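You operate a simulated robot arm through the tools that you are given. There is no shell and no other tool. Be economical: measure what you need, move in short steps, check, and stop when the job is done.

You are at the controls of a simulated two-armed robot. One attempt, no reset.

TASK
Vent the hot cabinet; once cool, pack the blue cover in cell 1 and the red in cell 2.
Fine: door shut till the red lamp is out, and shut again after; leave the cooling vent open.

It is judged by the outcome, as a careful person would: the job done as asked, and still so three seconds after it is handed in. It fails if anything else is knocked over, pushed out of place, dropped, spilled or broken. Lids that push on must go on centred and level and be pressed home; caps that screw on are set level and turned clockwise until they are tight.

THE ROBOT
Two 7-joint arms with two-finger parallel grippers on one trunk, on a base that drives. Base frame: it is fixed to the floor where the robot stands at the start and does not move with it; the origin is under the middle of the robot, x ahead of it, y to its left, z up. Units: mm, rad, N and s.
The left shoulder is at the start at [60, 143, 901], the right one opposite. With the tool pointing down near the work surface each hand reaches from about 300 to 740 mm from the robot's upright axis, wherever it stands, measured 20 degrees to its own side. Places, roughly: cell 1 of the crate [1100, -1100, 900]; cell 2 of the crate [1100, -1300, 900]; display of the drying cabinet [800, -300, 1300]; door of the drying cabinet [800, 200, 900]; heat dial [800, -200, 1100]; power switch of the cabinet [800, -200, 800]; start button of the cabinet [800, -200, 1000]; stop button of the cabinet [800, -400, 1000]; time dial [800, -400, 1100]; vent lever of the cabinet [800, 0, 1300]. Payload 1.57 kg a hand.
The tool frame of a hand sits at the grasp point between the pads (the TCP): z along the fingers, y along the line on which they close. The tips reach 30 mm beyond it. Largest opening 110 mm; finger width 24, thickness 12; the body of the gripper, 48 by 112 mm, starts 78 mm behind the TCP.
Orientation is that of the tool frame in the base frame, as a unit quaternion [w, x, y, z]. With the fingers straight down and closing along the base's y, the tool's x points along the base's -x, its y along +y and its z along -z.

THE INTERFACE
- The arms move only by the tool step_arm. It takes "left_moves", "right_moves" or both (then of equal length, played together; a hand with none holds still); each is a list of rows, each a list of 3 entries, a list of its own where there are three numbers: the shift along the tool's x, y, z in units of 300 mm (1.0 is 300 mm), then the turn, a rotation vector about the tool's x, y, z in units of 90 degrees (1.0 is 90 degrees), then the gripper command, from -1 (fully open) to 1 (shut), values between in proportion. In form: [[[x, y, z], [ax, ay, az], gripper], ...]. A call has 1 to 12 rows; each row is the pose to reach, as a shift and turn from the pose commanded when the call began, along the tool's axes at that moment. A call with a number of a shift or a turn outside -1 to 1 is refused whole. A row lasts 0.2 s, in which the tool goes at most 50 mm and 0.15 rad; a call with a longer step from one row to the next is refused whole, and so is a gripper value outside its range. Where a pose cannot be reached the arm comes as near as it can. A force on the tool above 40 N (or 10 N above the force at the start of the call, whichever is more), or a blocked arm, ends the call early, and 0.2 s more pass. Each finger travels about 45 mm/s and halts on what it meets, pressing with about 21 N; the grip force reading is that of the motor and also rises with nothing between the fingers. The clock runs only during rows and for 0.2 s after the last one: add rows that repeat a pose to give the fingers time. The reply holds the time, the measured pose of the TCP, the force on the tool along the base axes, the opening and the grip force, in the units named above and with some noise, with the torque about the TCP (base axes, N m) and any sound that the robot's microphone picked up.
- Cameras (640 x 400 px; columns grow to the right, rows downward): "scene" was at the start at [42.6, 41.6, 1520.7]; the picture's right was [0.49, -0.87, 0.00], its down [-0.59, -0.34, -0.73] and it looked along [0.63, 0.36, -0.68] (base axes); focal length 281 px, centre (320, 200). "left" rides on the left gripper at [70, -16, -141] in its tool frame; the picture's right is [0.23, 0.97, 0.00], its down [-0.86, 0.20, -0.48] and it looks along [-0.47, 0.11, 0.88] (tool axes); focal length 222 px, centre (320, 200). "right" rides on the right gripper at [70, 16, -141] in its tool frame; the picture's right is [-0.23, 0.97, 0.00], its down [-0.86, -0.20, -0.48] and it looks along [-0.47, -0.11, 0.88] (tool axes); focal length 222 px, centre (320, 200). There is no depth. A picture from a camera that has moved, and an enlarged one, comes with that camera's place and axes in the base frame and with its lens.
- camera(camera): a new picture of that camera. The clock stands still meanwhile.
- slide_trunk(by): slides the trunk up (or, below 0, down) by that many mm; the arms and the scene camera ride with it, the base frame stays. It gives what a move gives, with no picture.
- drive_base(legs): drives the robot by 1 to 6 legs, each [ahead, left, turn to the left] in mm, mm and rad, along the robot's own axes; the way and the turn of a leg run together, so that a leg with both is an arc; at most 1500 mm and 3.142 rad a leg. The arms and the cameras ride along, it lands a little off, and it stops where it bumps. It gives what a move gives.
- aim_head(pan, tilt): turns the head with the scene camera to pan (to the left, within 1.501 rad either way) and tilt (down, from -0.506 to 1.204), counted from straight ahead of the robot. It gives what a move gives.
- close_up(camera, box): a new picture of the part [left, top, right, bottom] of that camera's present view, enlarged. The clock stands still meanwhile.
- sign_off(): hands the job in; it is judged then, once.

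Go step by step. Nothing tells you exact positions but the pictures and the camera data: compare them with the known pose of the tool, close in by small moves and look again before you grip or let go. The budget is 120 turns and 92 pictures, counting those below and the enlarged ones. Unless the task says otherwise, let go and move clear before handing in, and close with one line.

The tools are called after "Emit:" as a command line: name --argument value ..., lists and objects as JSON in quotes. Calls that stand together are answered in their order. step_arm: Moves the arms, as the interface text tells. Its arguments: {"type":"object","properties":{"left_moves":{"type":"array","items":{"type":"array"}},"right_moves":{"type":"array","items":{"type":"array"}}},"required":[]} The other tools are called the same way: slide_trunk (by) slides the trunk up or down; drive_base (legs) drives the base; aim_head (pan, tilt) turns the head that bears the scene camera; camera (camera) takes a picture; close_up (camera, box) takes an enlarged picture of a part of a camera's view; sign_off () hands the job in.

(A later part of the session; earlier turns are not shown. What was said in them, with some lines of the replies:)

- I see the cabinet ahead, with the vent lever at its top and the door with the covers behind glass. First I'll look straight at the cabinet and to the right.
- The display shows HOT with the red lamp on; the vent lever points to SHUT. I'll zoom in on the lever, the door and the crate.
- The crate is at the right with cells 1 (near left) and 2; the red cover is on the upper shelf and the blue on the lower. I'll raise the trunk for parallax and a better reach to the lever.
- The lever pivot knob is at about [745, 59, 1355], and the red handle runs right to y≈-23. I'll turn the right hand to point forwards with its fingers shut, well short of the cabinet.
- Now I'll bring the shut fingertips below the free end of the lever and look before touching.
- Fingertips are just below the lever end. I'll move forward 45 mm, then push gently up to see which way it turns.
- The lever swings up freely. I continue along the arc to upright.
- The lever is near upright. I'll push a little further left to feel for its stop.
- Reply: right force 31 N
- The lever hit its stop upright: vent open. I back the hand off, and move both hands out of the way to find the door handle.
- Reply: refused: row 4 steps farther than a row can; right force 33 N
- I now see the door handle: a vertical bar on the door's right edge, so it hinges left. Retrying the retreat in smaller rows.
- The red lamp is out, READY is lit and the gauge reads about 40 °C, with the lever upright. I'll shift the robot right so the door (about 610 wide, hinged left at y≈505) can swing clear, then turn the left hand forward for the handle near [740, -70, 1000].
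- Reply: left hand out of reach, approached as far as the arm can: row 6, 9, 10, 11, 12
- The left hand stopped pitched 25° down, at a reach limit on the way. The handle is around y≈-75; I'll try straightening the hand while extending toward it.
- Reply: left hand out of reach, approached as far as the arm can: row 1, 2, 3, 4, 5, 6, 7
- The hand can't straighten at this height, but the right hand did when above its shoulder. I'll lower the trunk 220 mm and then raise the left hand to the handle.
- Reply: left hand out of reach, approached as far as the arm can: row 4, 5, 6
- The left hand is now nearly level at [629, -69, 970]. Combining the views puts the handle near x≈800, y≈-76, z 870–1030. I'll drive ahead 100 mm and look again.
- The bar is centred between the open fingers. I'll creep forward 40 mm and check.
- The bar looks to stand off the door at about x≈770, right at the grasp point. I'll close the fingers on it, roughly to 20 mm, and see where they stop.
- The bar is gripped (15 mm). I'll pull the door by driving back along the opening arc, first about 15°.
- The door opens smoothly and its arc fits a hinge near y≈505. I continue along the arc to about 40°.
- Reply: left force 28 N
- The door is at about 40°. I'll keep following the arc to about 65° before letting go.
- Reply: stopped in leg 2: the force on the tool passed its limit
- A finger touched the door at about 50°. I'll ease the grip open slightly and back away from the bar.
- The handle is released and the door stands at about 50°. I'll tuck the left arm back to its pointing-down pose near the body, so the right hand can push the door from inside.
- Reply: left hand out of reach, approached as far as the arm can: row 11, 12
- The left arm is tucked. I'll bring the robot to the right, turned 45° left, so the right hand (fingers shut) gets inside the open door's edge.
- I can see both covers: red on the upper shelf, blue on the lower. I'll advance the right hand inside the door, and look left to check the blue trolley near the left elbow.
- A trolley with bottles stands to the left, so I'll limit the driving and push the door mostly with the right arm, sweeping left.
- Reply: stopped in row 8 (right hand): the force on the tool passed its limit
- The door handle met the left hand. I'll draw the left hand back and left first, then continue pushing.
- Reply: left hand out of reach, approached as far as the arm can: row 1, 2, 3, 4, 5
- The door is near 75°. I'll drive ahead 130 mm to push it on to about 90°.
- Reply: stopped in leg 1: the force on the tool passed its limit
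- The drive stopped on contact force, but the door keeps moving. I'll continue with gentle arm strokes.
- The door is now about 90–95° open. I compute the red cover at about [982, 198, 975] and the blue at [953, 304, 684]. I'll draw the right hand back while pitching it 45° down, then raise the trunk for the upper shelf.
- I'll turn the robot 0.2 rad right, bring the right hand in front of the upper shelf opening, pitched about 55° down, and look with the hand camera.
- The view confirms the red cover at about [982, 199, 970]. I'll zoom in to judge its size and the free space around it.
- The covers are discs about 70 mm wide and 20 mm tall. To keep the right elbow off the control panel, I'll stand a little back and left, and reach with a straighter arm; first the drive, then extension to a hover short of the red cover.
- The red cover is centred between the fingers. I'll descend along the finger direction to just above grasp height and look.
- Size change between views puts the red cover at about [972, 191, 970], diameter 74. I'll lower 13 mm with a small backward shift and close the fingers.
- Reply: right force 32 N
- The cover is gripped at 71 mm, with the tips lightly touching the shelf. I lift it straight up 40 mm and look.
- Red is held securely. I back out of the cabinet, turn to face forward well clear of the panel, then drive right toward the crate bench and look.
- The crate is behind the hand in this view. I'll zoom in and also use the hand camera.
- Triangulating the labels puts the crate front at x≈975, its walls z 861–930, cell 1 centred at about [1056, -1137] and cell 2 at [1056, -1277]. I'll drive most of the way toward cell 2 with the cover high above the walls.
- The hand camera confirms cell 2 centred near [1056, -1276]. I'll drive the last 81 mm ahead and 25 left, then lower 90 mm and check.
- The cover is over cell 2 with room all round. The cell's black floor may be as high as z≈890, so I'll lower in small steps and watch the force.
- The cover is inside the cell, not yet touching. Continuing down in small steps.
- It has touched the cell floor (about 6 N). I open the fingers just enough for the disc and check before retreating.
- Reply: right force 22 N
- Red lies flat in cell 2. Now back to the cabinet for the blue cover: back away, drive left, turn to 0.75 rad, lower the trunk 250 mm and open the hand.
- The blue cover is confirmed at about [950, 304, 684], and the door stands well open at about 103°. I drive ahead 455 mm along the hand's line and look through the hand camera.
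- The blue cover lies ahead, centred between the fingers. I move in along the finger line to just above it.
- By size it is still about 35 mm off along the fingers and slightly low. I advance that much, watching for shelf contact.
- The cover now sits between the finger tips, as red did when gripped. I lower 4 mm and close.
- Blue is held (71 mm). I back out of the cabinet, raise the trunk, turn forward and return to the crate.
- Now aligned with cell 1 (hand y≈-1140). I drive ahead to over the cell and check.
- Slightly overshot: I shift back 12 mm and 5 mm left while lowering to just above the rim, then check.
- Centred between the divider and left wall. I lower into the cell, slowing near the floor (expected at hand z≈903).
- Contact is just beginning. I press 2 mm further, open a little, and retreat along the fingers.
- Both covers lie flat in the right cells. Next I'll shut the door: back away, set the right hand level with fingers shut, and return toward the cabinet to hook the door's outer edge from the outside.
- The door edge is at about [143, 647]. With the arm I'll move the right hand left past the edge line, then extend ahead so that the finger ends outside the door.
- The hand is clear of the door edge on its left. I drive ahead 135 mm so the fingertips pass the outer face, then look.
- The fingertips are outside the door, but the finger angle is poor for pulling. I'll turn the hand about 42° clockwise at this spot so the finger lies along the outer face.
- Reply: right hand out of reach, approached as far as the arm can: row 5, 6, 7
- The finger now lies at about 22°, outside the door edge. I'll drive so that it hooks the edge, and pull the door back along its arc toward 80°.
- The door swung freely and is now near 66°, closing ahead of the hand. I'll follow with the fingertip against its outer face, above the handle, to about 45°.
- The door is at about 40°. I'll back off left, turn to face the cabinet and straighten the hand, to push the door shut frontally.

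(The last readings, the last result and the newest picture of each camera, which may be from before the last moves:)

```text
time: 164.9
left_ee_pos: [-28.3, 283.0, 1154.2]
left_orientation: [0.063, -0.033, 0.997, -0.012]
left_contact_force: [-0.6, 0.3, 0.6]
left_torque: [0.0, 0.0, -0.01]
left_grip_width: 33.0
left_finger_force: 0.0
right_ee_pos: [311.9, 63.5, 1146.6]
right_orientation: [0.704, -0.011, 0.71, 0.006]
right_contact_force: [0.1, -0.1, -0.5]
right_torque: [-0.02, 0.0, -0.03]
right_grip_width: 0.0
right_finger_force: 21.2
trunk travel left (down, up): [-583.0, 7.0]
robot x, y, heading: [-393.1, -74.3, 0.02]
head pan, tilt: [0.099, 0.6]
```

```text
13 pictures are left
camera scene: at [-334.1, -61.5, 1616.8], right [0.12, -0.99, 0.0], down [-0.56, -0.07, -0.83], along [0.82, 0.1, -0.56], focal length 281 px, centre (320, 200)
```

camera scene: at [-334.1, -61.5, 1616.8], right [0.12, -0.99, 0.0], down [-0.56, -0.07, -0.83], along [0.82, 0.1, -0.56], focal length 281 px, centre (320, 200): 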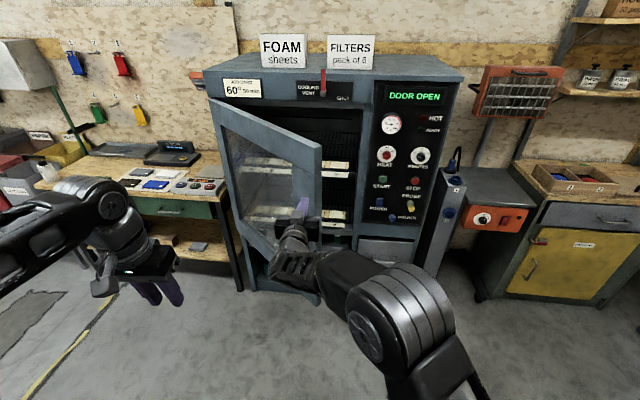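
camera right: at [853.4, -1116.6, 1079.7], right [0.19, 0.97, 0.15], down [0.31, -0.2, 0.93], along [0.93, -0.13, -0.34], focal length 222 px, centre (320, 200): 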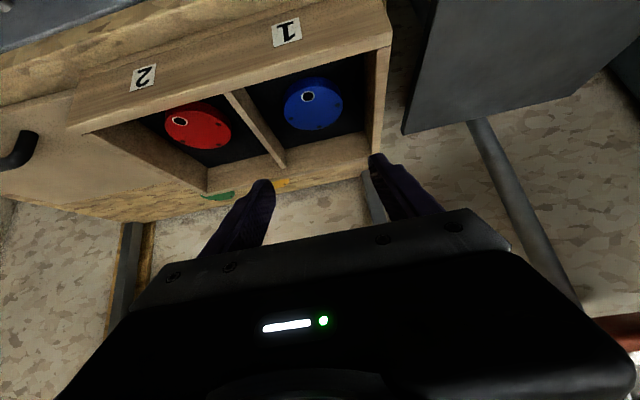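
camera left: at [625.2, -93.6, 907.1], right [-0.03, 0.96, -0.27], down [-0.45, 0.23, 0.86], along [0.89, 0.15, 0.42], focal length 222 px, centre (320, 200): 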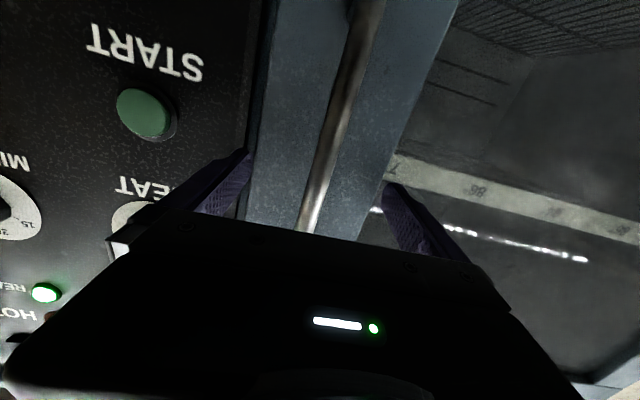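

The fingertip faces the door's outer face near its free edge. I drive straight ahead to swing it closed.

Emit:
drive_base --legs '[[200, -4, 0], [200, -4, 0]]'

Emit:
camera --camera "scene"

```text
time: 167.8
left_ee_pos: [381.0, 284.6, 1153.3]
left_orientation: [0.062, -0.033, 0.997, -0.013]
left_contact_force: [-0.2, 0.6, 0.4]
left_torque: [0.02, 0.05, 0.0]
left_grip_width: 33.1
left_finger_force: 0.1
right_ee_pos: [719.8, 65.4, 1146.2]
right_orientation: [0.704, -0.011, 0.71, 0.007]
right_contact_force: [0.0, 0.5, -0.3]
right_torque: [-0.01, -0.03, -0.02]
right_grip_width: 0.0
right_finger_force: 21.5
trunk travel left (down, up): [-583.0, 7.0]
robot x, y, heading: [15.6, -75.9, 0.024]
head pan, tilt: [0.099, 0.6]
```

```text
12 pictures are left
camera scene: at [74.4, -60.3, 1616.7], right [0.12, -0.99, 0.0], down [-0.56, -0.07, -0.82], along [0.82, 0.1, -0.57], focal length 281 px, centre (320, 200)
```

scene: 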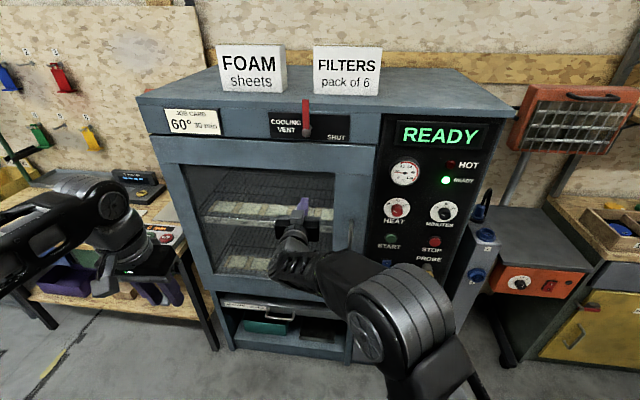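

The door has swung shut and the display reads READY. I'll press lightly on the door's right frame above the handle to be sure it is home.

Emit:
step_arm --right_moves '[[[0, -0.15, 0], [0, 0, 0], 1], [[0, -0.3, 0], [0, 0, 0], 1], [[0, -0.5, 0], [0, 0, 0], 1], [[0, -0.5, 0], [0, 0, 0], 1]]'

Emit:
step_arm --right_moves '[[[0, 0, 0.06], [0, 0, 0], 1], [[0, 0, 0.12], [0, 0, 0], 1], [[0, 0, 0.16], [0, 0, 0], 1], [[0, 0, 0.19], [0, 0, 0], 1], [[0, 0, 0.22], [0, 0, 0], 1], [[0, 0, 0.25], [0, 0, 0], 1]]'

Emit:
close_up --camera "scene" --box '[240, 80, 500, 243]'

```text
refused: row 3 steps farther than a row can; nothing moved
```

```text
time: 169.3
left_ee_pos: [374.2, 282.1, 1156.2]
left_orientation: [0.064, -0.032, 0.997, -0.012]
left_contact_force: [0.3, 0.5, 0.4]
left_torque: [0.0, 0.0, 0.03]
left_grip_width: 32.9
left_finger_force: 0.1
right_ee_pos: [784.5, 67.7, 1145.9]
right_orientation: [0.704, -0.011, 0.71, 0.008]
right_contact_force: [-30.3, -7.6, 3.6]
right_torque: [-0.02, -0.36, -0.41]
right_grip_width: 0.0
right_finger_force: 21.1
trunk travel left (down, up): [-583.0, 7.0]
robot x, y, heading: [14.4, -74.4, 0.021]
head pan, tilt: [0.099, 0.6]
stopped in row 6 (right hand): the force on the tool passed its limit (the readings are from after the stop); the commanded pose is now the measured one
```

```text
2.45 times, centred on (370, 162) of scene
camera zoom: at [65.6, -62.6, 1617.2], right [0.12, -0.99, 0.0], down [-0.56, -0.07, -0.83], along [0.82, 0.1, -0.56], focal length 689 px, centre (197, 294)
```

zoom: 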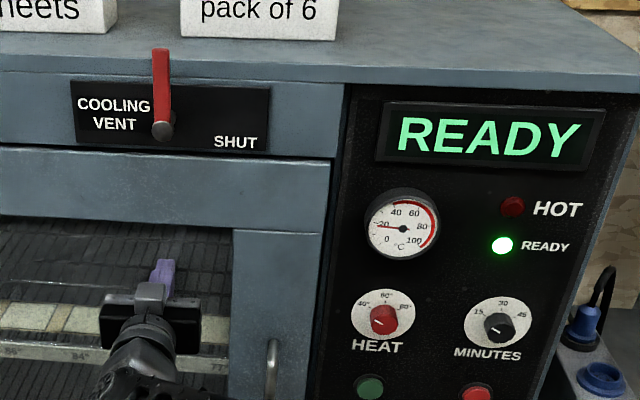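

The door is firmly home (30 N against it), flush, with READY lit and the vent lever upright. I withdraw straight back and take a last look.

Emit:
step_arm --right_moves '[[[0, 0, -0.1], [0, 0, 0], 1], [[0, 0, -0.2], [0, 0, 0], 1]]'

Emit:
drive_base --legs '[[-300, 0, 0]]'

Emit:
aim_head --pan -0.2 --tilt 0.5

Emit:
camera --camera "scene"

Emit:
close_up --camera "scene" --box '[400, 130, 600, 255]'

```text
time: 169.9
left_ee_pos: [379.4, 283.4, 1154.6]
left_orientation: [0.063, -0.034, 0.997, -0.013]
left_contact_force: [0.8, 0.2, -0.5]
left_torque: [-0.01, 0.0, 0.0]
left_grip_width: 32.9
left_finger_force: 0.1
right_ee_pos: [730.5, 66.1, 1142.0]
right_orientation: [0.702, -0.012, 0.712, 0.007]
right_contact_force: [0.5, -0.6, -1.0]
right_torque: [-0.03, 0.01, 0.01]
right_grip_width: 0.2
right_finger_force: 20.8
trunk travel left (down, up): [-583.0, 7.0]
robot x, y, heading: [16.9, -73.6, 0.023]
head pan, tilt: [0.099, 0.6]
```

```text
time: 171.9
left_ee_pos: [70.2, 276.6, 1155.3]
left_orientation: [0.063, -0.033, 0.997, -0.012]
left_contact_force: [-0.3, -0.1, 0.6]
left_torque: [0.0, 0.0, -0.03]
left_grip_width: 33.1
left_finger_force: 0.0
right_ee_pos: [422.2, 60.5, 1143.3]
right_orientation: [0.703, -0.012, 0.711, 0.008]
right_contact_force: [-0.7, -0.1, -0.3]
right_torque: [0.01, 0.0, -0.02]
right_grip_width: 0.0
right_finger_force: 21.3
trunk travel left (down, up): [-583.0, 7.0]
robot x, y, heading: [-291.9, -76.2, 0.028]
head pan, tilt: [0.099, 0.6]
```

```text
time: 172.7
left_ee_pos: [71.0, 278.6, 1155.2]
left_orientation: [0.062, -0.034, 0.997, -0.013]
left_contact_force: [-0.3, 0.5, -0.2]
left_torque: [0.02, -0.01, 0.04]
left_grip_width: 32.8
left_finger_force: 0.0
right_ee_pos: [422.6, 59.6, 1142.1]
right_orientation: [0.703, -0.012, 0.712, 0.008]
right_contact_force: [-1.0, -0.2, 0.9]
right_torque: [-0.05, 0.01, 0.0]
right_grip_width: 0.0
right_finger_force: 20.9
trunk travel left (down, up): [-583.0, 7.0]
robot x, y, heading: [-294.1, -75.2, 0.025]
head pan, tilt: [-0.201, 0.499]
```

```text
10 pictures are left
camera scene: at [-232.8, -94.6, 1625.9], right [-0.17, -0.98, 0.0], down [-0.47, 0.08, -0.88], along [0.86, -0.15, -0.48], focal length 281 px, centre (320, 200)
```

scene: 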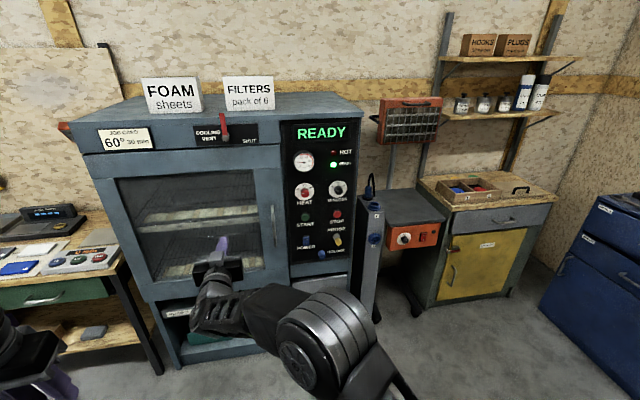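

```text
3.20 times, centred on (500, 192) of scene
camera zoom: at [-232.8, -94.6, 1625.9], right [-0.17, -0.98, 0.0], down [-0.47, 0.08, -0.88], along [0.86, -0.15, -0.48], focal length 898 px, centre (-256, 224)
```

zoom: 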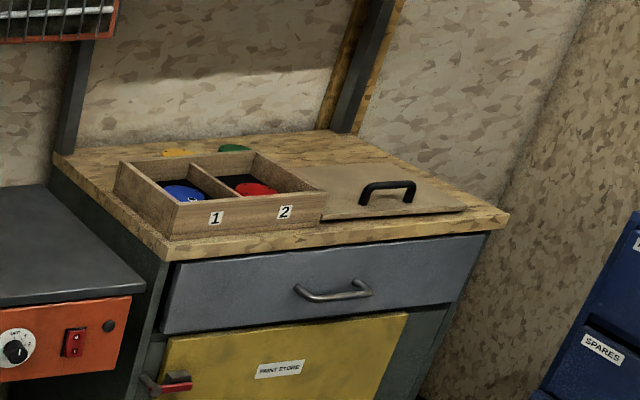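

The door is shut with READY lit, the vent lever is open, blue is in cell 1 and red in cell 2, and both hands are clear. I'm handing it in.

Emit:
sign_off

```text
The job is handed in.
```

The job is done and handed in: the cabinet was vented and cooled with its door shut, the blue cover is in cell 1 and the red in cell 2, the door is shut again, and the cooling vent is open.
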